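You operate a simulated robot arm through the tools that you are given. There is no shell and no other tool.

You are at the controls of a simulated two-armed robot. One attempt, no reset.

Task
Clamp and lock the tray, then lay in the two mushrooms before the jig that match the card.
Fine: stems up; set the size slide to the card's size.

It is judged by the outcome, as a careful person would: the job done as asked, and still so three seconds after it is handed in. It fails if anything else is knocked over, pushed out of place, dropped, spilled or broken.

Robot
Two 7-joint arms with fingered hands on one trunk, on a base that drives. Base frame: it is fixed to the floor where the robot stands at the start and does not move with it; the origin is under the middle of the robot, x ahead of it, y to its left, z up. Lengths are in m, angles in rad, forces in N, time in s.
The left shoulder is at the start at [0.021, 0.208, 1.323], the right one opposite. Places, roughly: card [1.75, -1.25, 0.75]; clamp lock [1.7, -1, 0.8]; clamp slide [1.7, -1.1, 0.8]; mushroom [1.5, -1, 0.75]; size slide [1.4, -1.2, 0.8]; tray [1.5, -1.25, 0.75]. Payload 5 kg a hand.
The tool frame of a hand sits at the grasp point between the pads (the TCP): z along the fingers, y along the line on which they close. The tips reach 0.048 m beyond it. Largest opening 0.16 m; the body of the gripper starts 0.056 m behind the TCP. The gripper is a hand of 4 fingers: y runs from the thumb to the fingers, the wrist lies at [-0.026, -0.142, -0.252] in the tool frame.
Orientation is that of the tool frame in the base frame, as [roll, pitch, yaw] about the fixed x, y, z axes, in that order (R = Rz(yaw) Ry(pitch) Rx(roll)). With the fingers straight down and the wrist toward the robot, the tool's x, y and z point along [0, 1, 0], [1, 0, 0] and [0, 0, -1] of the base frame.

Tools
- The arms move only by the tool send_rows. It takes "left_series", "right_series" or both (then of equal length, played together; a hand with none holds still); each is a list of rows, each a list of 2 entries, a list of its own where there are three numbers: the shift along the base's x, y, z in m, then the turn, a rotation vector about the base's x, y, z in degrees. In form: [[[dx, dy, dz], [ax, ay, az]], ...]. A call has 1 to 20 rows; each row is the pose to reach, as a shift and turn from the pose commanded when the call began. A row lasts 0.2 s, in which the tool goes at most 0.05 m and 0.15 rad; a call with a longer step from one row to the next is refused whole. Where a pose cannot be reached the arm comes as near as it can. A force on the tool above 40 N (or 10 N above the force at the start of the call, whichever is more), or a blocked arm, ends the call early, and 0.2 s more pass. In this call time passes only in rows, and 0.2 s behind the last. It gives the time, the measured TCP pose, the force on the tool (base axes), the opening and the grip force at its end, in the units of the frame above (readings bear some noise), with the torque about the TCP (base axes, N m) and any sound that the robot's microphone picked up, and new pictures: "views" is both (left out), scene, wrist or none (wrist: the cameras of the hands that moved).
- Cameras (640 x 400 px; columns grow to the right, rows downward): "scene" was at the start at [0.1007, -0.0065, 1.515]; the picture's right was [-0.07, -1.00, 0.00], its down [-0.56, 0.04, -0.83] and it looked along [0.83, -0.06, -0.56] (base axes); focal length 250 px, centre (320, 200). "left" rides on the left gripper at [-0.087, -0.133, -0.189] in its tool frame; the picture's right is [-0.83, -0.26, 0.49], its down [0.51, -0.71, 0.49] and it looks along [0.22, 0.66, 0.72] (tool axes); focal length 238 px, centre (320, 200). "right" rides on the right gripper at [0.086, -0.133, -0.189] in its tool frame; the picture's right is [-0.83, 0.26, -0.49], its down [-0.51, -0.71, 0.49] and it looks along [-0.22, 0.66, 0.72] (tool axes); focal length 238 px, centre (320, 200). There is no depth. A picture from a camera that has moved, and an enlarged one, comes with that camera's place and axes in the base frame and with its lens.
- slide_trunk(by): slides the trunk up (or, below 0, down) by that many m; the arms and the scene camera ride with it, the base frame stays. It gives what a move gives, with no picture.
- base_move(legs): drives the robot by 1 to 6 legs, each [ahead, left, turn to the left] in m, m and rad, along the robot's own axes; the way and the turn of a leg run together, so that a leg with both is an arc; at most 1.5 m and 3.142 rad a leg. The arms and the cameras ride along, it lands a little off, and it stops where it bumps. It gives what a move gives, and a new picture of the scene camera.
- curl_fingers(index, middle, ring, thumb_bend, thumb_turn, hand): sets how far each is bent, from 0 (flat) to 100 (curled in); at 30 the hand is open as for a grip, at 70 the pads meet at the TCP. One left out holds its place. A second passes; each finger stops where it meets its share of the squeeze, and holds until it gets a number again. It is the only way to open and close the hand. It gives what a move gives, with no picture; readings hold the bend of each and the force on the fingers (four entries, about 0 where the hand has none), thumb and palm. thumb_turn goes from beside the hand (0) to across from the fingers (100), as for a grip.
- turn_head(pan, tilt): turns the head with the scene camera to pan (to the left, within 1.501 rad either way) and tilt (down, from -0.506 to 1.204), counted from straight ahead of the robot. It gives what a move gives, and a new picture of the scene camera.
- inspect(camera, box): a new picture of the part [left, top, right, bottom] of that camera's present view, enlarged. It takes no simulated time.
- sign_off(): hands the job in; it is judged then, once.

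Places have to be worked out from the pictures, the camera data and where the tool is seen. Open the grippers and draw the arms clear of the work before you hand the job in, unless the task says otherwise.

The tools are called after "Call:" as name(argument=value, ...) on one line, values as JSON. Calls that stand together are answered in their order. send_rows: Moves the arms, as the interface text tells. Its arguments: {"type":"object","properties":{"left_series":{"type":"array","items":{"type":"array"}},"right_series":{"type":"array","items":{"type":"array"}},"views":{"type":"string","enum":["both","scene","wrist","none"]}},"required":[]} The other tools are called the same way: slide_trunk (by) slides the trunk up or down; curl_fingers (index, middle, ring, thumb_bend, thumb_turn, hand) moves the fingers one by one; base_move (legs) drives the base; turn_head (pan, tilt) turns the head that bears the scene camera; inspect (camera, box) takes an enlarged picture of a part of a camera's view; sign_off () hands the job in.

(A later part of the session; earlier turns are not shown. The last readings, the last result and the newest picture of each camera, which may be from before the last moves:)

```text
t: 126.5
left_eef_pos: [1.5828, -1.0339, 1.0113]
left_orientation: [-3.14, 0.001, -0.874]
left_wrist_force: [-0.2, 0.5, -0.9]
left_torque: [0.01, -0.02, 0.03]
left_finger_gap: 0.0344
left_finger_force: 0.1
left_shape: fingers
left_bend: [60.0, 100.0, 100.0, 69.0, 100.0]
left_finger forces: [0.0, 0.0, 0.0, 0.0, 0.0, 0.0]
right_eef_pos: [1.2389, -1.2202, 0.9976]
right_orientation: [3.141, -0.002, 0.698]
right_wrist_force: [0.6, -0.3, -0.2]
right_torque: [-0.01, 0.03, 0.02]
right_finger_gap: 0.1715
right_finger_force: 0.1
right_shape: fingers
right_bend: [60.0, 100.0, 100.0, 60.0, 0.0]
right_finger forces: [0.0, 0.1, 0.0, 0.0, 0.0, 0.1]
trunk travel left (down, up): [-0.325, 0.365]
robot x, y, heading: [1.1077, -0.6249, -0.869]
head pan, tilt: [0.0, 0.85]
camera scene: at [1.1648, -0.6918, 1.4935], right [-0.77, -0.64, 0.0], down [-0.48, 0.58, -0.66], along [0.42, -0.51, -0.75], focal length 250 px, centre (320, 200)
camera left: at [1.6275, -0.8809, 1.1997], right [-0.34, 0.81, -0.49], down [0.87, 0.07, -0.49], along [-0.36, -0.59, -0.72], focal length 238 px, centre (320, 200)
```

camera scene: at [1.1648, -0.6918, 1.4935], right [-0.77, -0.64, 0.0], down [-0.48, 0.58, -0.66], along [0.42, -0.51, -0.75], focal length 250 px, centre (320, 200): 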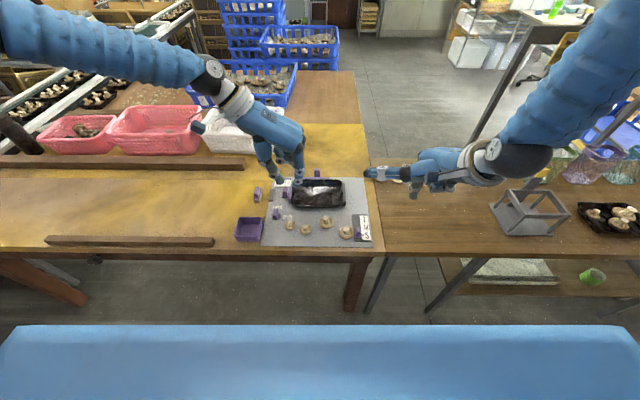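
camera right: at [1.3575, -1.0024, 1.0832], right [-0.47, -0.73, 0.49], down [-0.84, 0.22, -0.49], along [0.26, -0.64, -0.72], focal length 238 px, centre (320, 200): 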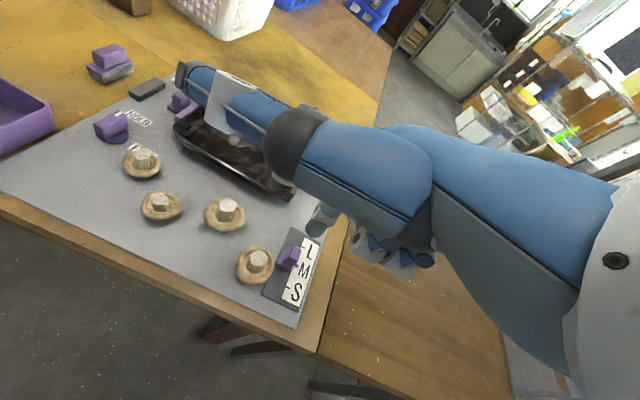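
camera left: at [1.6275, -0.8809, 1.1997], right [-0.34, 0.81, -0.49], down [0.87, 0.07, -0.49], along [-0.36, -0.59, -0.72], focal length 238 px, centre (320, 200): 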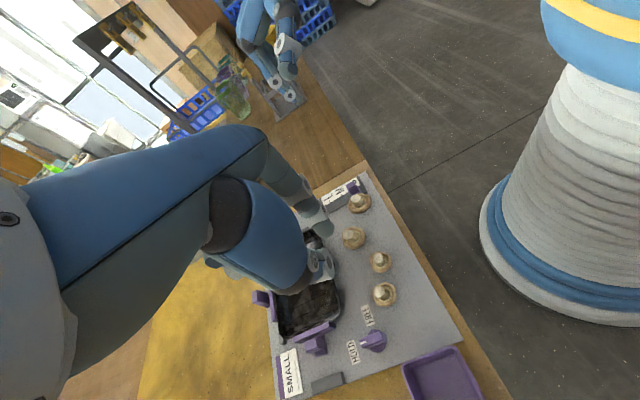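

The hand swung around fine. Now I pitch it 50° about the table's left-right axis so the fingers slant down and forward.

Call:
send_rows(left_series=[[[0, 0, 0], [-6.1, -5.1, 0]], [[0, 0, 0], [-12.3, -10.3, 0]], [[0, 0, 0], [-18.4, -15.4, 0]], [[0, 0, 0], [-24.5, -20.5, 0]], [[0, 0, 0], [-30.7, -25.7, 0]], [[0, 0, 0], [-36.8, -30.8, 0]], [[0, 0, 0], [-38.3, -32.1, 0]]], views="both")

Call:
inspect(camera="scene", box=[200, 120, 360, 240])

Call:
inspect(camera="right", box=[0, 0, 260, 200])

```text
t: 128.1
left_eef_pos: [1.5834, -1.0313, 1.0104]
left_orientation: [-3.139, -0.873, -0.875]
left_wrist_force: [0.2, -0.1, -0.5]
left_torque: [-0.02, 0.0, -0.01]
left_finger_gap: 0.0347
left_finger_force: 0.1
left_shape: fingers
left_bend: [60.0, 100.0, 100.0, 69.0, 100.0]
left_finger forces: [0.1, 0.1, 0.0, 0.0, 0.0, 0.0]
right_eef_pos: [1.2395, -1.221, 0.9961]
right_orientation: [-3.141, -0.002, 0.697]
right_wrist_force: [-0.2, -1.1, -0.6]
right_torque: [-0.03, 0.0, 0.0]
right_finger_gap: 0.1713
right_finger_force: 0.1
right_shape: fingers
right_bend: [60.0, 100.0, 100.0, 60.0, 0.0]
right_finger forces: [0.1, 0.0, 0.0, 0.1, 0.1, 0.0]
trunk travel left (down, up): [-0.325, 0.365]
robot x, y, heading: [1.1041, -0.6254, -0.872]
head pan, tilt: [0.0, 0.85]
camera scene: at [1.1651, -0.6918, 1.4935], right [-0.77, -0.64, 0.0], down [-0.48, 0.58, -0.66], along [0.42, -0.51, -0.75], focal length 250 px, centre (320, 200)
camera left: at [1.5549, -0.7927, 1.0649], right [0.09, 0.29, -0.95], down [0.99, -0.08, 0.07], along [-0.06, -0.95, -0.3], focal length 238 px, centre (320, 200)
```

scene: 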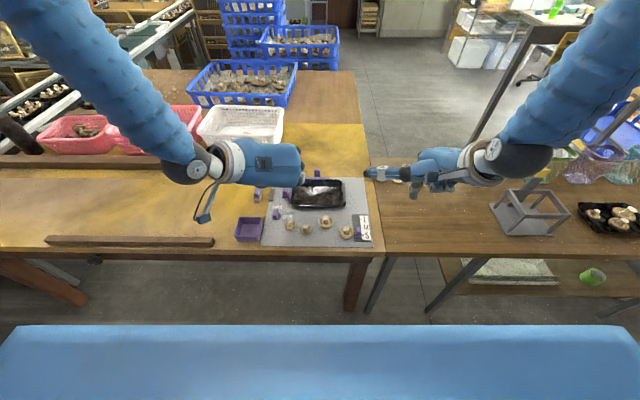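
left: 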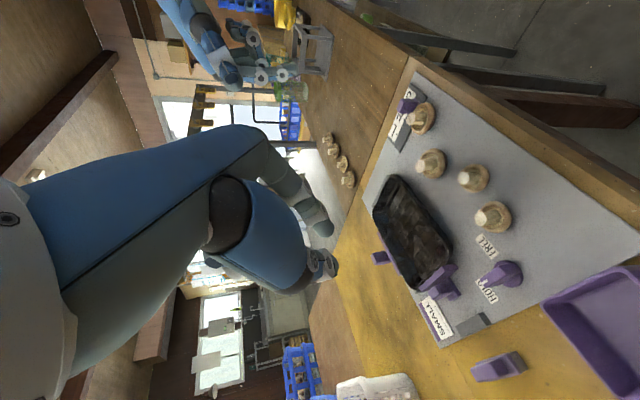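

```text
3.33 times, centred on (280, 180) of scene
camera zoom: at [1.1651, -0.6918, 1.4935], right [-0.77, -0.64, 0.0], down [-0.48, 0.58, -0.66], along [0.42, -0.51, -0.75], focal length 832 px, centre (453, 267)
```

zoom: 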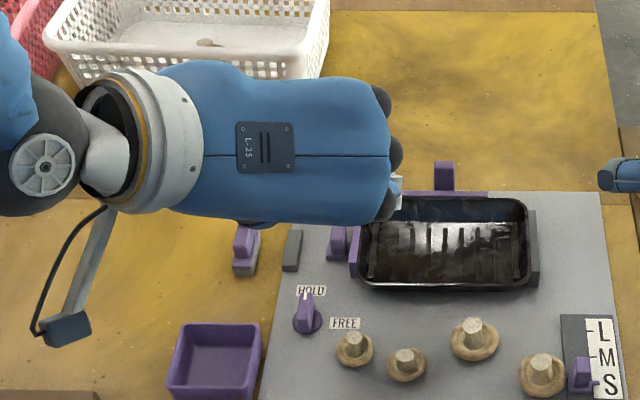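

```text
2.00 times, centred on (130, 100) of right
camera zoom: at [1.2213, -1.0632, 1.186], right [-0.47, -0.74, 0.49], down [-0.84, 0.22, -0.49], along [0.26, -0.64, -0.72], focal length 477 px, centre (700, 400)
```

zoom: 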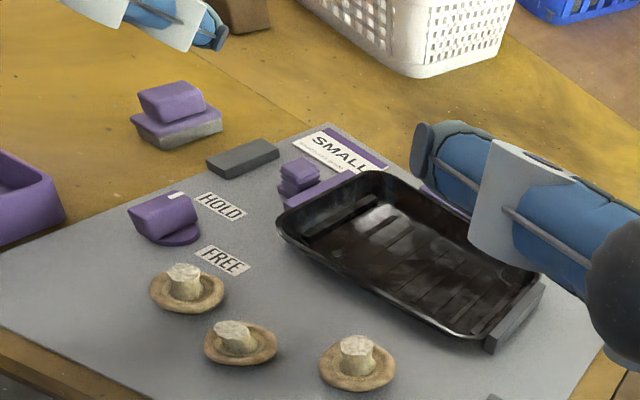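

The fingers now slant 40° below horizontal, pointing away from me, with thumb left and index right. I set a moderate opening with the thumb turned to face the index and lower toward the mushroom.

Call:
curl_fingers(hand="left", index=57, thumb_bend=62, thumb_turn=93)

Call:
send_rows(left_series=[[[-0.0154, 0.0353, -0.02], [0, 0, 0]], [[-0.0154, 0.0353, -0.065], [0, 0, 0]], [[-0.0154, 0.0353, -0.11], [0, 0, 0]], [[-0.0154, 0.0353, -0.14], [0, 0, 0]]], views="wrist")

Call:
inspect(camera="scene", box=[240, 170, 340, 240])

Call:
inspect(camera="right", box=[0, 30, 200, 190])

```text
t: 129.1
left_eef_pos: [1.5833, -1.0334, 1.0096]
left_orientation: [3.14, -0.869, -0.872]
left_wrist_force: [-0.8, -0.1, 0.3]
left_torque: [0.0, 0.02, -0.01]
left_finger_gap: 0.0561
left_finger_force: 0.1
left_shape: fingers
left_bend: [56.0, 100.0, 100.0, 62.0, 94.0]
left_finger forces: [0.0, 0.0, 0.0, 0.0, 0.0, 0.0]
right_eef_pos: [1.2403, -1.2212, 0.9958]
right_orientation: [3.141, -0.002, 0.699]
right_wrist_force: [0.2, -0.9, 0.1]
right_torque: [-0.01, -0.03, 0.01]
right_finger_gap: 0.1712
right_finger_force: 0.0
right_shape: fingers
right_bend: [60.0, 100.0, 100.0, 60.0, 0.0]
right_finger forces: [0.0, 0.1, 0.0, 0.0, 0.1, 0.1]
trunk travel left (down, up): [-0.325, 0.365]
robot x, y, heading: [1.1057, -0.622, -0.87]
head pan, tilt: [0.0, 0.85]
```

```text
t: 130.1
left_eef_pos: [1.5686, -0.9961, 0.87]
left_orientation: [3.141, -0.87, -0.872]
left_wrist_force: [1.0, -1.3, -0.1]
left_torque: [0.13, 0.09, -0.02]
left_finger_gap: 0.0558
left_finger_force: 0.0
left_shape: fingers
left_bend: [56.0, 100.0, 100.0, 62.0, 94.0]
left_finger forces: [0.0, 0.1, 0.0, 0.1, 0.0, 0.1]
right_eef_pos: [1.2399, -1.2226, 0.9967]
right_orientation: [-3.139, -0.001, 0.698]
right_wrist_force: [-0.9, -0.2, -0.7]
right_torque: [0.05, 0.02, 0.03]
right_finger_gap: 0.1714
right_finger_force: 0.0
right_shape: fingers
right_bend: [60.0, 100.0, 100.0, 60.0, 0.0]
right_finger forces: [0.0, 0.0, 0.1, 0.1, 0.0, 0.1]
trunk travel left (down, up): [-0.325, 0.365]
robot x, y, heading: [1.1091, -0.6257, -0.871]
head pan, tilt: [0.0, 0.85]
camera left: at [1.5402, -0.7562, 0.9253], right [0.09, 0.29, -0.95], down [0.99, -0.08, 0.07], along [-0.06, -0.95, -0.3], focal length 238 px, centre (320, 200)
```

left: 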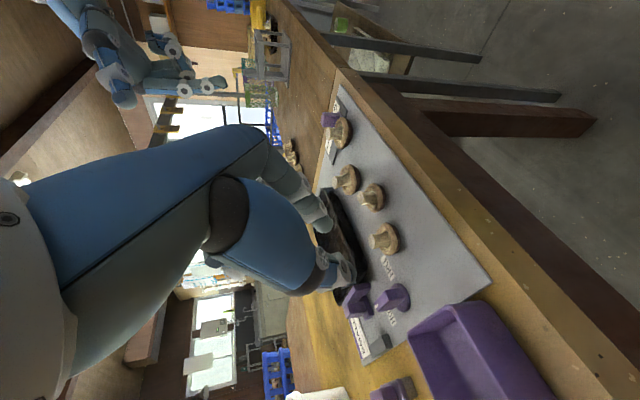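

```text
5.71 times, centred on (290, 205) of scene
camera zoom: at [1.1652, -0.6927, 1.4934], right [-0.77, -0.64, 0.0], down [-0.48, 0.58, -0.66], along [0.42, -0.51, -0.75], focal length 1427 px, centre (491, 171)
```

zoom: 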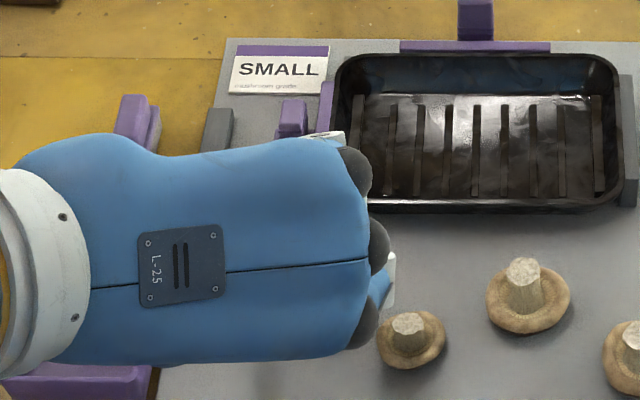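

```text
2.50 times, centred on (100, 110) of right
camera zoom: at [1.2213, -1.0639, 1.1857], right [-0.47, -0.74, 0.49], down [-0.84, 0.22, -0.49], along [0.25, -0.64, -0.72], focal length 596 px, centre (870, 425)
```

zoom: 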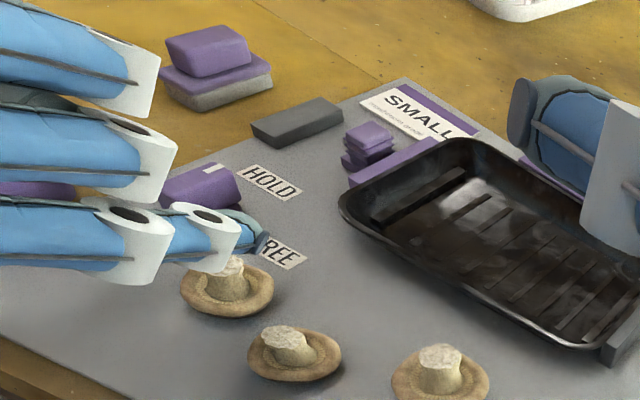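

Numbers put the index tip ~3 cm right and the thumb ~3.5 cm left of the stem, both slightly past it. I shift 5 mm nearer and lower in steps.

Call:
curl_fingers(hand="left", thumb_bend=64)

Call:
send_rows(left_series=[[[-0.0032, 0.0038, -0.015], [0, 0, 0]], [[-0.0032, 0.0038, -0.03], [0, 0, 0]], [[-0.0032, 0.0038, -0.04], [0, 0, 0]]], views="none")

Call:
inspect(camera="right", box=[20, 60, 140, 180])

Call:
inspect(camera="left", box=[280, 180, 420, 300])

```text
t: 131.1
left_eef_pos: [1.5691, -0.995, 0.8706]
left_orientation: [3.14, -0.87, -0.871]
left_wrist_force: [0.8, -0.1, 0.3]
left_torque: [-0.04, 0.04, -0.03]
left_finger_gap: 0.0525
left_finger_force: 0.1
left_shape: fingers
left_bend: [56.0, 100.0, 100.0, 64.0, 95.0]
left_finger forces: [0.0, 0.0, 0.1, 0.0, 0.0, 0.0]
right_eef_pos: [1.2391, -1.2212, 0.9967]
right_orientation: [3.141, -0.003, 0.698]
right_wrist_force: [0.6, -0.4, -0.4]
right_torque: [-0.02, 0.01, -0.02]
right_finger_gap: 0.1713
right_finger_force: 0.1
right_shape: fingers
right_bend: [60.0, 100.0, 100.0, 60.0, 0.0]
right_finger forces: [0.0, 0.1, 0.0, 0.1, 0.1, 0.0]
trunk travel left (down, up): [-0.325, 0.365]
robot x, y, heading: [1.1063, -0.6224, -0.875]
head pan, tilt: [0.0, 0.85]
```

```text
t: 131.9
left_eef_pos: [1.5661, -0.993, 0.8322]
left_orientation: [-3.141, -0.872, -0.875]
left_wrist_force: [0.7, -0.3, 0.7]
left_torque: [0.02, 0.04, 0.03]
left_finger_gap: 0.0524
left_finger_force: 0.0
left_shape: fingers
left_bend: [56.0, 100.0, 100.0, 64.0, 95.0]
left_finger forces: [0.1, 0.0, 0.0, 0.0, 0.0, 0.0]
right_eef_pos: [1.2404, -1.2213, 0.9949]
right_orientation: [3.141, 0.0, 0.699]
right_wrist_force: [-0.2, 0.0, -0.6]
right_torque: [0.0, 0.0, -0.01]
right_finger_gap: 0.1715
right_finger_force: 0.0
right_shape: fingers
right_bend: [60.0, 100.0, 100.0, 60.0, 0.0]
right_finger forces: [0.0, 0.0, 0.0, 0.0, 0.0, 0.0]
trunk travel left (down, up): [-0.325, 0.365]
robot x, y, heading: [1.1042, -0.6236, -0.873]
head pan, tilt: [0.0, 0.85]
```

```text
3.33 times, centred on (80, 120) of right
camera zoom: at [1.221, -1.0635, 1.1859], right [-0.47, -0.74, 0.49], down [-0.84, 0.22, -0.49], along [0.25, -0.64, -0.72], focal length 794 px, centre (1120, 467)
```

zoom: 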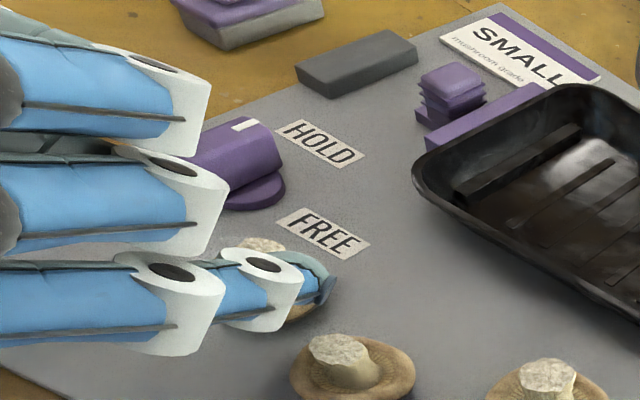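

```text
3.33 times, centred on (350, 240) of left
camera zoom: at [1.5374, -0.7546, 0.8871], right [0.09, 0.29, -0.95], down [0.99, -0.08, 0.07], along [-0.06, -0.95, -0.3], focal length 794 px, centre (220, 67)
```

zoom: 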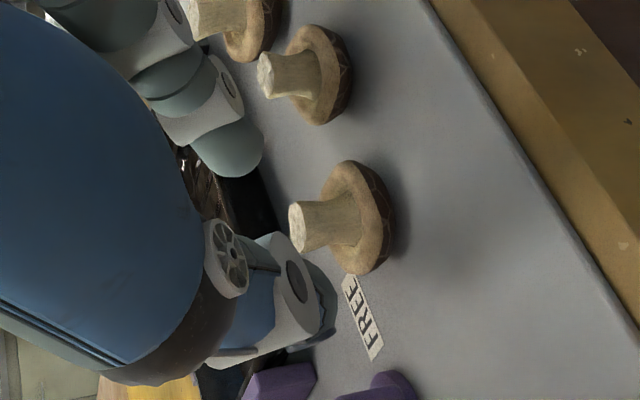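

The left camera's side view confirms my geometry (predicted and seen stem positions agree within 2 mm). I lower 15 mm so the tips are beside the stem, just above the cap.

Call:
send_rows(left_series=[[[0, 0, -0.006], [0, 0, 0]], [[0, 0, -0.011], [0, 0, 0]], [[0, 0, -0.015], [0, 0, 0]]], views="none")

Call:
curl_fingers(hand="left", index=59, thumb_bend=66)

Call:
inspect(camera="left", box=[280, 180, 420, 300])

Call:
inspect(camera="right", box=[20, 60, 140, 180])

```text
t: 132.7
left_eef_pos: [1.5643, -0.9933, 0.8143]
left_orientation: [-3.14, -0.871, -0.875]
left_wrist_force: [0.3, -0.3, -0.4]
left_torque: [0.01, 0.02, 0.0]
left_finger_gap: 0.0528
left_finger_force: 0.0
left_shape: fingers
left_bend: [56.0, 100.0, 100.0, 64.0, 95.0]
left_finger forces: [0.0, 0.0, 0.0, 0.0, 0.1, 0.0]
right_eef_pos: [1.2389, -1.2203, 0.9966]
right_orientation: [-3.141, -0.002, 0.698]
right_wrist_force: [0.1, 0.7, 0.0]
right_torque: [0.03, 0.0, 0.03]
right_finger_gap: 0.1712
right_finger_force: 0.3
right_shape: fingers
right_bend: [60.0, 100.0, 100.0, 60.0, 0.0]
right_finger forces: [0.0, 0.0, 0.0, 0.0, 0.0, 0.0]
trunk travel left (down, up): [-0.325, 0.365]
robot x, y, heading: [1.1072, -0.6262, -0.875]
head pan, tilt: [0.0, 0.85]
```

```text
t: 133.7
left_eef_pos: [1.5644, -0.9936, 0.815]
left_orientation: [-3.141, -0.87, -0.873]
left_wrist_force: [0.8, 0.5, -0.6]
left_torque: [-0.02, 0.01, 0.0]
left_finger_gap: 0.043
left_finger_force: 0.1
left_shape: fingers
left_bend: [59.0, 100.0, 100.0, 66.0, 95.0]
left_finger forces: [0.0, 0.0, 0.0, 0.0, 0.0, 0.0]
right_eef_pos: [1.2393, -1.2211, 0.9961]
right_orientation: [3.14, -0.001, 0.699]
right_wrist_force: [1.4, 0.5, 0.3]
right_torque: [-0.01, -0.06, -0.02]
right_finger_gap: 0.1713
right_finger_force: 0.1
right_shape: fingers
right_bend: [60.0, 100.0, 100.0, 60.0, 0.0]
right_finger forces: [0.0, 0.1, 0.1, 0.1, 0.1, 0.1]
trunk travel left (down, up): [-0.325, 0.365]
robot x, y, heading: [1.1071, -0.6261, -0.872]
head pan, tilt: [0.0, 0.85]
```

```text
3.33 times, centred on (350, 240) of left
camera zoom: at [1.5357, -0.7541, 0.8706], right [0.09, 0.29, -0.95], down [0.99, -0.08, 0.07], along [-0.06, -0.95, -0.3], focal length 794 px, centre (220, 67)
```

zoom: 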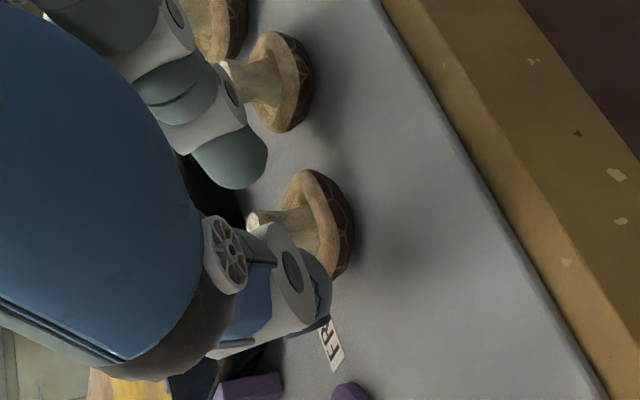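

```text
3.33 times, centred on (80, 120) of right
camera zoom: at [1.221, -1.0634, 1.186], right [-0.47, -0.73, 0.49], down [-0.84, 0.22, -0.49], along [0.25, -0.64, -0.72], focal length 794 px, centre (1120, 467)
```

zoom: 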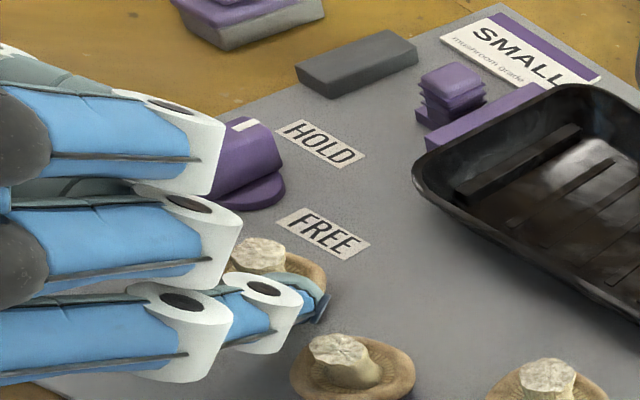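

The stem lies right on the line between the thumb tip and index tip. I close on it.

Call:
curl_fingers(hand="left", index=62, thumb_bend=70)

Call:
inspect(camera="left", box=[280, 180, 420, 300])

Call:
inspect(camera="right", box=[20, 60, 140, 180])

```text
t: 134.7
left_eef_pos: [1.5644, -0.9934, 0.8151]
left_orientation: [-3.14, -0.871, -0.874]
left_wrist_force: [0.3, 1.5, -0.5]
left_torque: [0.0, 0.03, 0.03]
left_finger_gap: 0.0293
left_finger_force: 0.1
left_shape: fingers
left_bend: [62.0, 100.0, 100.0, 70.0, 95.0]
left_finger forces: [0.0, 0.0, 0.1, 0.1, 0.0, 0.0]
right_eef_pos: [1.2401, -1.2207, 0.9958]
right_orientation: [-3.141, -0.002, 0.699]
right_wrist_force: [-0.1, 0.3, -0.2]
right_torque: [-0.04, -0.01, -0.01]
right_finger_gap: 0.1712
right_finger_force: 0.1
right_shape: fingers
right_bend: [60.0, 100.0, 100.0, 60.0, 0.0]
right_finger forces: [0.0, 0.0, 0.0, 0.1, 0.1, 0.0]
trunk travel left (down, up): [-0.325, 0.365]
robot x, y, heading: [1.1061, -0.625, -0.875]
head pan, tilt: [0.0, 0.85]
```

```text
3.33 times, centred on (350, 240) of left
camera zoom: at [1.5357, -0.7541, 0.8706], right [0.09, 0.29, -0.95], down [0.99, -0.08, 0.07], along [-0.06, -0.95, -0.3], focal length 794 px, centre (220, 67)
```

zoom: 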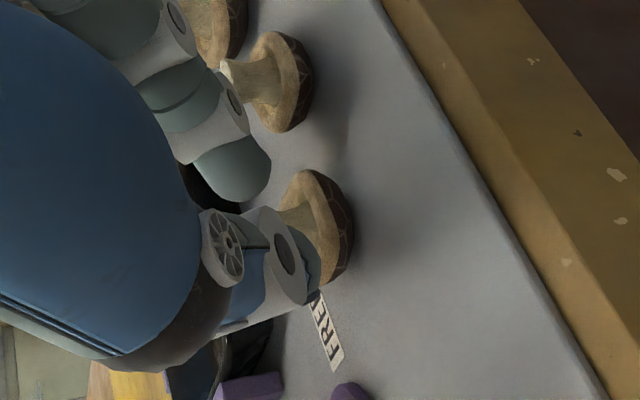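

```text
3.33 times, centred on (80, 120) of right
camera zoom: at [1.221, -1.0634, 1.186], right [-0.47, -0.73, 0.49], down [-0.84, 0.22, -0.49], along [0.25, -0.64, -0.72], focal length 794 px, centre (1120, 467)
```

zoom: 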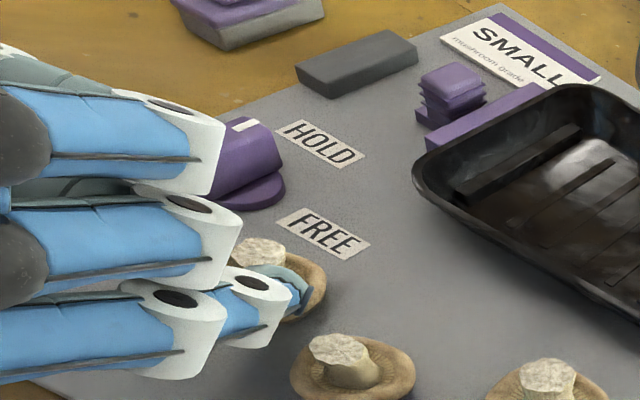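

Mushroom is undisturbed; I keep closing.

Call:
curl_fingers(hand="left", index=65, thumb_bend=73)

Call:
inspect(camera="left", box=[280, 180, 420, 300])

Call:
inspect(camera="right", box=[20, 60, 140, 180])

```text
t: 135.7
left_eef_pos: [1.5643, -0.9933, 0.8141]
left_orientation: [-3.141, -0.869, -0.872]
left_wrist_force: [0.5, -0.3, 0.9]
left_torque: [-0.02, 0.01, -0.01]
left_finger_gap: 0.0146
left_finger_force: 0.2
left_shape: fingers
left_bend: [65.0, 100.0, 100.0, 73.0, 95.0]
left_finger forces: [0.1, 0.1, 0.1, 0.0, 0.0, 0.0]
right_eef_pos: [1.2399, -1.2211, 0.9968]
right_orientation: [3.141, -0.001, 0.697]
right_wrist_force: [-0.3, -0.4, -0.5]
right_torque: [-0.01, -0.01, 0.04]
right_finger_gap: 0.1712
right_finger_force: 0.1
right_shape: fingers
right_bend: [60.0, 100.0, 100.0, 60.0, 0.0]
right_finger forces: [0.0, 0.1, 0.0, 0.1, 0.0, 0.0]
trunk travel left (down, up): [-0.325, 0.365]
robot x, y, heading: [1.1102, -0.6239, -0.869]
head pan, tilt: [0.0, 0.85]
```

```text
3.33 times, centred on (350, 240) of left
camera zoom: at [1.5357, -0.7541, 0.8706], right [0.09, 0.29, -0.95], down [0.99, -0.08, 0.07], along [-0.06, -0.95, -0.3], focal length 794 px, centre (220, 67)
```

zoom: 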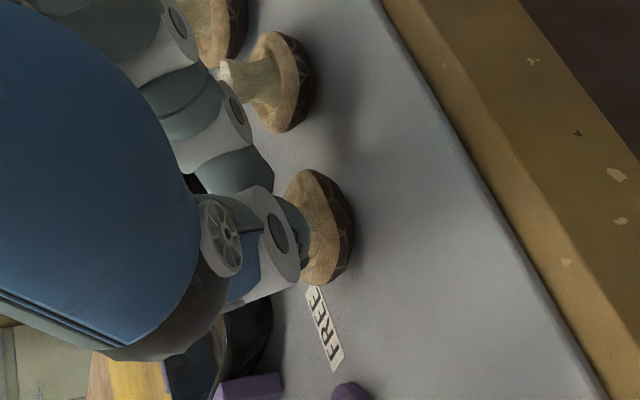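

```text
3.33 times, centred on (80, 120) of right
camera zoom: at [1.221, -1.0634, 1.186], right [-0.47, -0.73, 0.49], down [-0.84, 0.22, -0.49], along [0.25, -0.64, -0.72], focal length 794 px, centre (1120, 467)
```

zoom: 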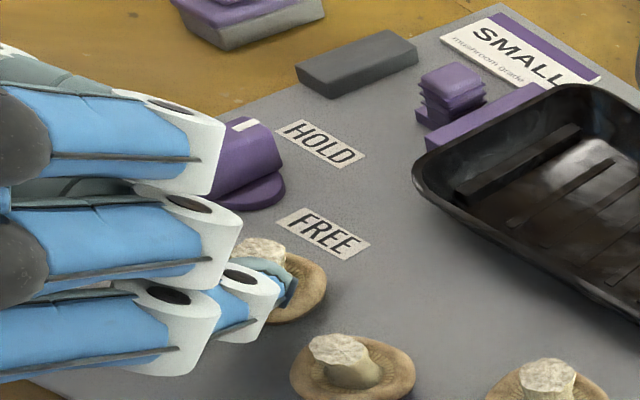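

Call:
curl_fingers(hand="left", index=68, thumb_bend=76)

Call:
inspect(camera="left", box=[280, 180, 420, 300])

Call:
inspect(camera="right", box=[40, 80, 120, 160])

```text
t: 136.7
left_eef_pos: [1.5644, -0.9929, 0.8159]
left_orientation: [-3.14, -0.871, -0.873]
left_wrist_force: [0.3, 0.0, 0.3]
left_torque: [-0.02, -0.04, -0.01]
left_finger_gap: 0.0074
left_finger_force: 0.0
left_shape: fingers
left_bend: [66.0, 100.0, 100.0, 75.0, 95.0]
left_finger forces: [0.0, 0.0, 0.0, 0.1, 0.0, 0.1]
right_eef_pos: [1.2396, -1.2207, 0.9972]
right_orientation: [-3.14, -0.003, 0.698]
right_wrist_force: [0.3, -0.2, -0.4]
right_torque: [-0.04, -0.01, -0.02]
right_finger_gap: 0.1712
right_finger_force: 0.1
right_shape: fingers
right_bend: [60.0, 100.0, 100.0, 60.0, 0.0]
right_finger forces: [0.1, 0.0, 0.0, 0.0, 0.0, 0.0]
trunk travel left (down, up): [-0.325, 0.365]
robot x, y, heading: [1.1043, -0.6237, -0.871]
head pan, tilt: [0.0, 0.85]
```

```text
3.33 times, centred on (350, 240) of left
camera zoom: at [1.5357, -0.7541, 0.8706], right [0.09, 0.29, -0.95], down [0.99, -0.08, 0.07], along [-0.06, -0.95, -0.3], focal length 794 px, centre (220, 67)
```

zoom: 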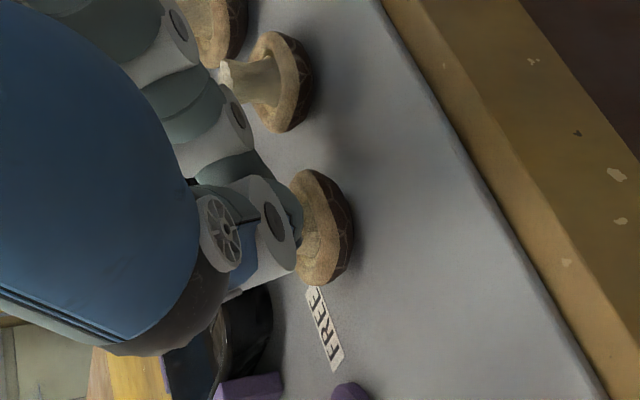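

```text
5.00 times, centred on (80, 120) of right
camera zoom: at [1.221, -1.0634, 1.186], right [-0.47, -0.73, 0.49], down [-0.84, 0.22, -0.49], along [0.25, -0.64, -0.72], focal length 1192 px, centre (1520, 600)
```

zoom: 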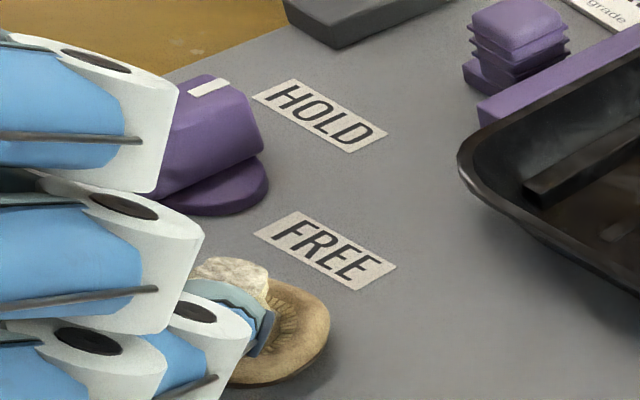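

Both stopped short of their targets, meaning they met resistance. I test with a small lift.

Call:
send_rows(left_series=[[[0, 0, 0.004], [0, 0, 0]], [[0, 0, 0.01], [0, 0, 0]], [[0, 0, 0.018], [0, 0, 0]]], views="none")

Call:
inspect(camera="left", box=[280, 180, 420, 300])

Call:
inspect(camera="right", box=[40, 80, 120, 160])

```text
t: 137.5
left_eef_pos: [1.5636, -0.993, 0.8333]
left_orientation: [3.137, -0.871, -0.871]
left_wrist_force: [-0.3, -0.1, -0.6]
left_torque: [0.02, 0.0, -0.02]
left_finger_gap: 0.0073
left_finger_force: 0.0
left_shape: fingers
left_bend: [66.0, 100.0, 100.0, 75.0, 95.0]
left_finger forces: [0.1, 0.0, 0.0, 0.0, 0.0, 0.0]
right_eef_pos: [1.238, -1.2206, 0.9963]
right_orientation: [-3.142, -0.001, 0.698]
right_wrist_force: [-0.3, 0.6, 0.7]
right_torque: [0.02, 0.03, 0.02]
right_finger_gap: 0.1714
right_finger_force: 0.1
right_shape: fingers
right_bend: [60.0, 100.0, 100.0, 60.0, 0.0]
right_finger forces: [0.1, 0.0, 0.0, 0.0, 0.0, 0.1]
trunk travel left (down, up): [-0.325, 0.365]
robot x, y, heading: [1.1041, -0.6243, -0.873]
head pan, tilt: [0.0, 0.85]
```

```text
3.33 times, centred on (350, 240) of left
camera zoom: at [1.5355, -0.7531, 0.8877], right [0.09, 0.29, -0.95], down [0.99, -0.08, 0.07], along [-0.06, -0.95, -0.3], focal length 794 px, centre (220, 67)
```

zoom: 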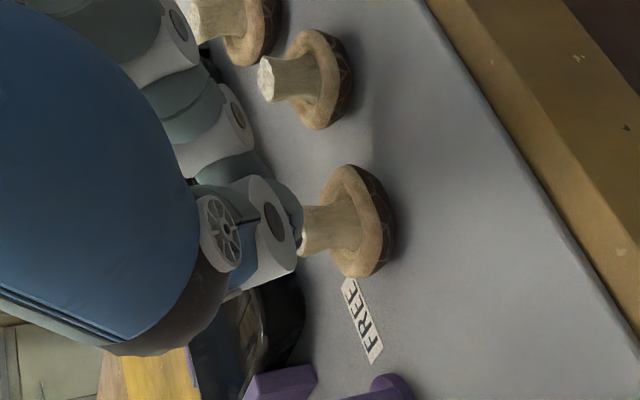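

```text
5.00 times, centred on (80, 120) of right
camera zoom: at [1.2207, -1.0633, 1.1861], right [-0.47, -0.73, 0.49], down [-0.84, 0.22, -0.49], along [0.25, -0.64, -0.72], focal length 1192 px, centre (1520, 600)
```

zoom: 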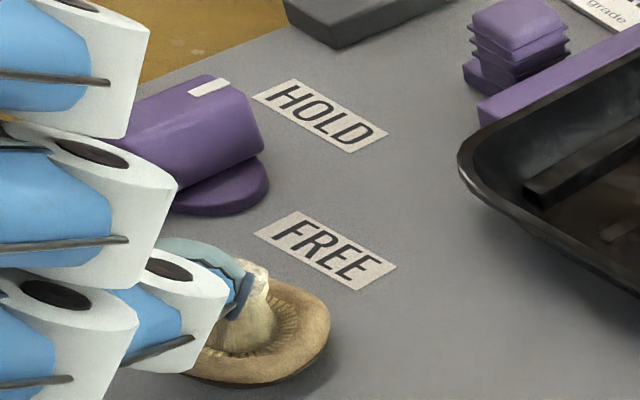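

The close-up side view teaches the key fact: the stem is only ~15 mm tall and my tips were passing over it. The right grip is on the cap's rim with the tips practically on the plate (index+middle opposite the thumb). I lift, swing the hand back to its upright pose.

Call:
send_rows(left_series=[[[0, 0, 0.04], [0, 0, 0]], [[0, 0, 0.085], [0, 0, 0]], [[0, 0, 0.13], [0, 0, 0]], [[0, 0, 0.17], [0, 0, 0]], [[0, 0, 0.17], [6.1, 5.1, 0]], [[0, 0, 0.17], [12.3, 10.3, 0]], [[0, 0, 0.17], [18.4, 15.4, 0]], [[0, 0, 0.17], [24.5, 20.5, 0]], [[0, 0, 0.17], [30.7, 25.7, 0]], [[0, 0, 0.17], [36.8, 30.8, 0]], [[0, 0, 0.17], [38.3, 32.1, 0]]], views="none")

Call:
send_rows(left_series=[[[0, 0, 0], [0, 0, 8]], [[0, 0, 0], [0, 0, 16]], [[0, 0, 0], [0, 0, 24]], [[0, 0, 0], [0, 0, 32]], [[0, 0, 0], [0, 0, 40]], [[0, 0, 0], [0, 0, 48]], [[0, 0, 0], [0, 0, 56]], [[0, 0, 0], [0, 0, 64]], [[0, 0, 0], [0, 0, 72]], [[0, 0, 0], [0, 0, 80]], [[0, 0, 0], [0, 0, 88]], [[0, 0, 0], [0, 0, 90]]], views="none")

Call:
curl_fingers(hand="left", index=54, middle=57, thumb_bend=57, thumb_turn=100)

Call:
inspect(camera="scene", box=[250, 170, 330, 240])

```text
t: 139.9
left_eef_pos: [1.5643, -0.9927, 1.0025]
left_orientation: [-3.14, 0.002, -0.874]
left_wrist_force: [0.1, 0.0, 0.9]
left_torque: [-0.01, -0.02, 0.03]
left_finger_gap: 0.0073
left_finger_force: 0.0
left_shape: fingers
left_bend: [66.0, 100.0, 100.0, 75.0, 95.0]
left_finger forces: [0.2, 0.1, 0.0, 0.0, 0.1, 0.0]
right_eef_pos: [1.2395, -1.2203, 0.9967]
right_orientation: [3.141, -0.003, 0.698]
right_wrist_force: [0.0, 1.0, 0.1]
right_torque: [0.01, -0.03, 0.02]
right_finger_gap: 0.1715
right_finger_force: 0.1
right_shape: fingers
right_bend: [60.0, 100.0, 100.0, 60.0, 0.0]
right_finger forces: [0.0, 0.0, 0.0, 0.0, 0.1, 0.0]
trunk travel left (down, up): [-0.325, 0.365]
robot x, y, heading: [1.1049, -0.6225, -0.87]
head pan, tilt: [0.0, 0.85]
```

```text
t: 142.5
left_eef_pos: [1.5647, -0.9936, 1.0032]
left_orientation: [-3.138, 0.0, 0.697]
left_wrist_force: [1.0, -0.2, 0.4]
left_torque: [-0.02, -0.01, -0.02]
left_finger_gap: 0.0076
left_finger_force: 0.0
left_shape: fingers
left_bend: [66.0, 100.0, 100.0, 75.0, 95.0]
left_finger forces: [0.0, 0.0, 0.1, 0.0, 0.0, 0.0]
right_eef_pos: [1.2401, -1.2216, 0.996]
right_orientation: [-3.141, -0.001, 0.699]
right_wrist_force: [-0.1, 0.3, 0.8]
right_torque: [0.0, 0.0, -0.03]
right_finger_gap: 0.1716
right_finger_force: 0.0
right_shape: fingers
right_bend: [60.0, 100.0, 100.0, 60.0, 0.0]
right_finger forces: [0.0, 0.0, 0.0, 0.0, 0.0, 0.1]
trunk travel left (down, up): [-0.325, 0.365]
robot x, y, heading: [1.1044, -0.6228, -0.871]
head pan, tilt: [0.0, 0.85]
```

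```text
t: 143.5
left_eef_pos: [1.5636, -0.9929, 1.0036]
left_orientation: [3.141, 0.001, 0.698]
left_wrist_force: [-0.6, 0.7, -0.3]
left_torque: [0.04, -0.01, 0.03]
left_finger_gap: 0.0705
left_finger_force: 0.0
left_shape: fingers
left_bend: [54.0, 56.0, 100.0, 56.0, 100.0]
left_finger forces: [0.1, 0.0, 0.0, 0.0, 0.1, 0.0]
right_eef_pos: [1.2399, -1.2214, 0.9959]
right_orientation: [-3.141, -0.003, 0.697]
right_wrist_force: [-0.2, -0.5, 0.2]
right_torque: [-0.03, 0.0, -0.05]
right_finger_gap: 0.1713
right_finger_force: 0.0
right_shape: fingers
right_bend: [60.0, 100.0, 100.0, 60.0, 0.0]
right_finger forces: [0.0, 0.0, 0.0, 0.0, 0.1, 0.0]
trunk travel left (down, up): [-0.325, 0.365]
robot x, y, heading: [1.1057, -0.6222, -0.875]
head pan, tilt: [0.0, 0.85]
```

```text
5.71 times, centred on (290, 205) of scene
camera zoom: at [1.1648, -0.692, 1.4935], right [-0.77, -0.64, 0.0], down [-0.48, 0.58, -0.66], along [0.42, -0.51, -0.75], focal length 1427 px, centre (491, 171)
```

zoom: 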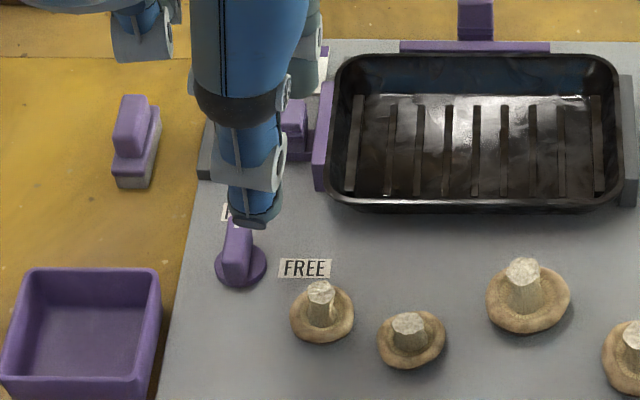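

M1 is at F 1.802, R -0.554. I place the upright hand (8° tilt) over it and lower to just above, then check.

Call:
send_rows(left_series=[[[0.0087, -0.0384, -0.02], [3.07, 2.57, 0]], [[0.0087, -0.0384, -0.06], [6.13, 5.14, 0]], [[0.0087, -0.0384, -0.105], [6.13, 5.14, 0]], [[0.0087, -0.0384, -0.145], [6.13, 5.14, 0]], [[0.0087, -0.0384, -0.16], [6.13, 5.14, 0]]], views="none")

Call:
inspect(camera="left", box=[270, 160, 390, 280])

Call:
inspect(camera="right", box=[20, 60, 140, 180])

Call:
inspect(camera="scene", box=[260, 195, 320, 240])

```text
t: 144.7
left_eef_pos: [1.5751, -1.0318, 0.8433]
left_orientation: [-3.001, 0.0, 0.696]
left_wrist_force: [-0.5, -0.7, 0.2]
left_torque: [0.07, -0.02, -0.02]
left_finger_gap: 0.0709
left_finger_force: 0.1
left_shape: fingers
left_bend: [54.0, 56.0, 100.0, 56.0, 100.0]
left_finger forces: [0.0, 0.0, 0.0, 0.1, 0.0, 0.0]
right_eef_pos: [1.2375, -1.2208, 0.9963]
right_orientation: [3.141, -0.001, 0.698]
right_wrist_force: [-0.1, 0.0, 0.3]
right_torque: [-0.02, -0.04, 0.0]
right_finger_gap: 0.1713
right_finger_force: 0.1
right_shape: fingers
right_bend: [60.0, 100.0, 100.0, 60.0, 0.0]
right_finger forces: [0.0, 0.0, 0.1, 0.0, 0.0, 0.0]
trunk travel left (down, up): [-0.325, 0.365]
robot x, y, heading: [1.1054, -0.6254, -0.876]
head pan, tilt: [0.0, 0.85]
```

```text
3.33 times, centred on (330, 220) of left
camera zoom: at [1.4398, -1.0066, 1.0493], right [-0.85, -0.29, -0.45], down [-0.11, 0.92, -0.39], along [0.52, -0.28, -0.81], focal length 794 px, centre (287, 133)
```

zoom: 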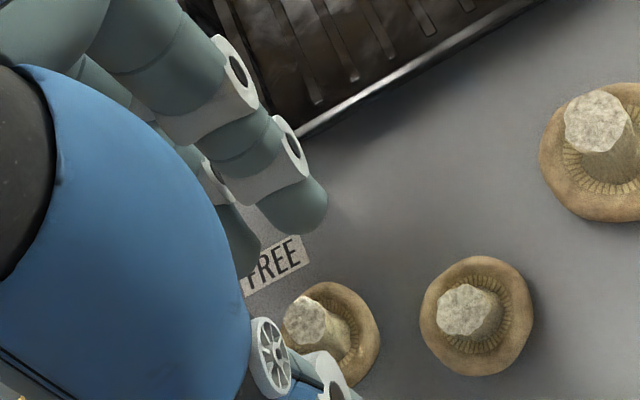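

```text
3.33 times, centred on (80, 120) of right
camera zoom: at [1.2207, -1.0634, 1.186], right [-0.47, -0.74, 0.49], down [-0.84, 0.22, -0.49], along [0.26, -0.64, -0.72], focal length 794 px, centre (1120, 467)
```

zoom: 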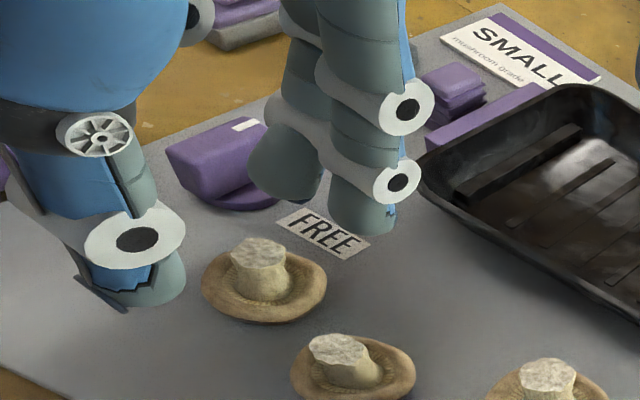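

```text
8.89 times, centred on (290, 218) of scene
camera zoom: at [1.1645, -0.6921, 1.4935], right [-0.77, -0.64, 0.0], down [-0.48, 0.58, -0.66], along [0.42, -0.51, -0.75], focal length 2219 px, centre (587, 44)
```

zoom: 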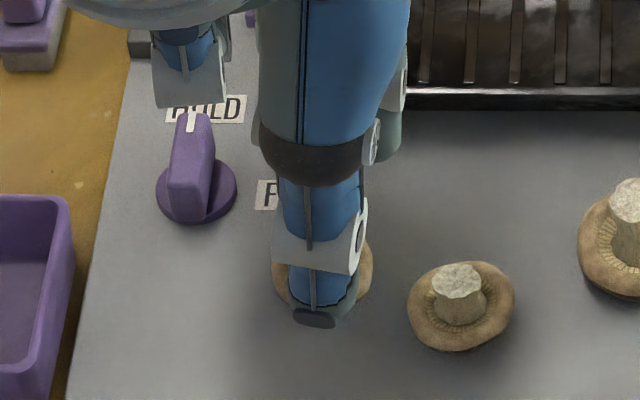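

The thumb is centred on the cap and the fingers are beyond it. I descend to just above plate level.

Call:
send_rows(left_series=[[[-0.0013, 0.0015, -0.008], [0, 0, 0]], [[-0.0013, 0.0015, -0.015], [0, 0, 0]], [[-0.0013, 0.0015, -0.02], [0, 0, 0]]], views="none")

Call:
curl_fingers(hand="left", index=56, middle=59, thumb_bend=61)

Call:
inspect(camera="left", box=[270, 160, 390, 280])

Call:
inspect(camera="right", box=[20, 60, 140, 180])

```text
t: 145.5
left_eef_pos: [1.5725, -1.0304, 0.8241]
left_orientation: [-3.002, -0.002, 0.697]
left_wrist_force: [0.9, 0.6, 0.0]
left_torque: [0.01, 0.01, 0.02]
left_finger_gap: 0.0706
left_finger_force: 0.1
left_shape: fingers
left_bend: [54.0, 56.0, 100.0, 56.0, 100.0]
left_finger forces: [0.0, 0.0, 0.0, 0.1, 0.0, 0.0]
right_eef_pos: [1.24, -1.2208, 0.9966]
right_orientation: [-3.14, -0.002, 0.698]
right_wrist_force: [-0.3, 0.7, 0.5]
right_torque: [-0.01, 0.02, -0.01]
right_finger_gap: 0.1712
right_finger_force: 0.0
right_shape: fingers
right_bend: [60.0, 100.0, 100.0, 60.0, 0.0]
right_finger forces: [0.1, 0.0, 0.0, 0.0, 0.0, 0.0]
trunk travel left (down, up): [-0.325, 0.365]
robot x, y, heading: [1.1063, -0.6245, -0.877]
head pan, tilt: [0.0, 0.85]
```

```text
t: 146.5
left_eef_pos: [1.5745, -1.0299, 0.8243]
left_orientation: [-3.001, 0.0, 0.696]
left_wrist_force: [0.0, -0.8, 0.3]
left_torque: [0.02, 0.0, 0.01]
left_finger_gap: 0.0575
left_finger_force: 0.1
left_shape: fingers
left_bend: [56.0, 59.0, 100.0, 61.0, 100.0]
left_finger forces: [0.0, 0.0, 0.0, 0.1, 0.0, 0.0]
right_eef_pos: [1.2393, -1.2209, 0.995]
right_orientation: [3.141, -0.002, 0.701]
right_wrist_force: [-0.5, 0.1, 0.9]
right_torque: [0.01, 0.01, 0.02]
right_finger_gap: 0.1716
right_finger_force: 0.0
right_shape: fingers
right_bend: [60.0, 100.0, 100.0, 60.0, 0.0]
right_finger forces: [0.0, 0.1, 0.0, 0.1, 0.1, 0.1]
trunk travel left (down, up): [-0.325, 0.365]
robot x, y, heading: [1.1064, -0.6239, -0.873]
head pan, tilt: [0.0, 0.85]
```

```text
3.33 times, centred on (330, 220) of left
camera zoom: at [1.4379, -1.0052, 1.0297], right [-0.85, -0.29, -0.45], down [-0.11, 0.92, -0.39], along [0.52, -0.28, -0.81], focal length 794 px, centre (287, 133)
```

zoom: 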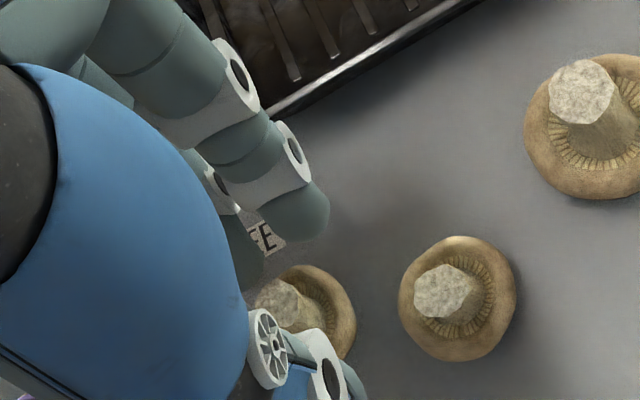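

```text
3.33 times, centred on (80, 120) of right
camera zoom: at [1.2209, -1.0634, 1.186], right [-0.47, -0.73, 0.49], down [-0.84, 0.22, -0.49], along [0.25, -0.64, -0.72], focal length 794 px, centre (1120, 467)
```

zoom: 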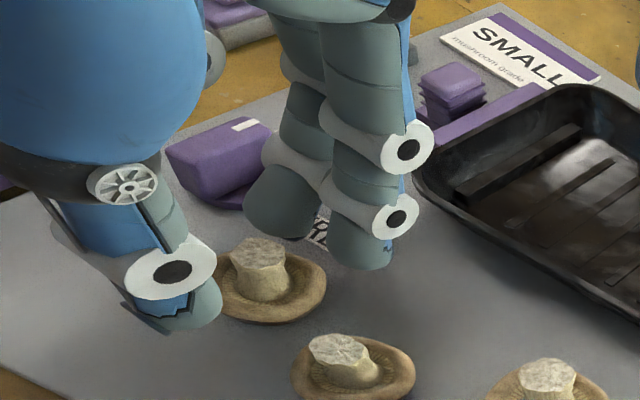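

Clearances of ~1 cm all round. I lower to plate level (watching for contact) before the final closing.

Call:
send_rows(left_series=[[[0, 0, -0.003], [0, 0, 0]], [[0, 0, -0.006], [0, 0, 0]], [[0, 0, -0.008], [0, 0, 0]]], views="none")

Call:
curl_fingers(hand="left", index=58, middle=60, thumb_bend=63)

Call:
inspect(camera="left", box=[270, 160, 390, 280])

Call:
inspect(camera="right", box=[20, 60, 140, 180])

```text
t: 147.3
left_eef_pos: [1.5727, -1.03, 0.8154]
left_orientation: [-3.001, 0.001, 0.697]
left_wrist_force: [0.0, 0.4, -0.1]
left_torque: [-0.01, 0.03, -0.02]
left_finger_gap: 0.0576
left_finger_force: 0.0
left_shape: fingers
left_bend: [56.0, 59.0, 100.0, 61.0, 100.0]
left_finger forces: [0.0, 0.0, 0.0, 0.0, 0.0, 0.0]
right_eef_pos: [1.2389, -1.2214, 0.996]
right_orientation: [3.141, -0.001, 0.699]
right_wrist_force: [-0.6, -0.4, -0.1]
right_torque: [0.02, 0.01, -0.01]
right_finger_gap: 0.1711
right_finger_force: 0.0
right_shape: fingers
right_bend: [60.0, 100.0, 100.0, 60.0, 0.0]
right_finger forces: [0.0, 0.0, 0.0, 0.0, 0.1, 0.0]
trunk travel left (down, up): [-0.325, 0.365]
robot x, y, heading: [1.1056, -0.6244, -0.874]
head pan, tilt: [0.0, 0.85]
```

```text
t: 148.3
left_eef_pos: [1.5733, -1.0297, 0.8162]
left_orientation: [-3.002, -0.001, 0.698]
left_wrist_force: [-0.7, 0.0, 0.3]
left_torque: [0.02, 0.01, 0.0]
left_finger_gap: 0.0518
left_finger_force: 0.1
left_shape: fingers
left_bend: [57.0, 60.0, 100.0, 63.0, 100.0]
left_finger forces: [0.1, 0.1, 0.0, 0.1, 0.1, 0.0]
right_eef_pos: [1.2397, -1.221, 0.996]
right_orientation: [3.141, -0.002, 0.698]
right_wrist_force: [-0.2, 0.9, -0.1]
right_torque: [-0.02, 0.02, 0.0]
right_finger_gap: 0.1714
right_finger_force: 0.1
right_shape: fingers
right_bend: [60.0, 100.0, 100.0, 60.0, 0.0]
right_finger forces: [0.0, 0.0, 0.1, 0.0, 0.0, 0.1]
trunk travel left (down, up): [-0.325, 0.365]
robot x, y, heading: [1.1071, -0.6229, -0.87]
head pan, tilt: [0.0, 0.85]
```

```text
3.33 times, centred on (330, 220) of left
camera zoom: at [1.4376, -1.005, 1.0212], right [-0.85, -0.29, -0.45], down [-0.11, 0.92, -0.39], along [0.52, -0.28, -0.81], focal length 794 px, centre (287, 133)
```

zoom: 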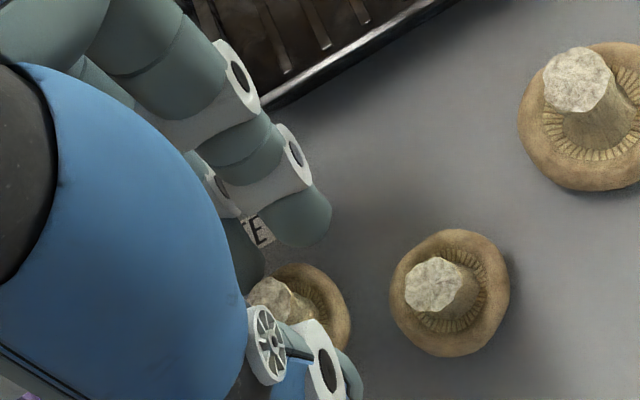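

```text
3.33 times, centred on (80, 120) of right
camera zoom: at [1.2209, -1.0634, 1.186], right [-0.47, -0.73, 0.49], down [-0.84, 0.22, -0.49], along [0.25, -0.64, -0.72], focal length 794 px, centre (1120, 467)
```

zoom: 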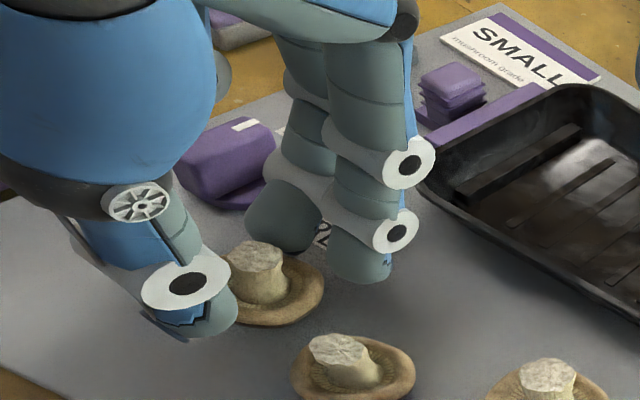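

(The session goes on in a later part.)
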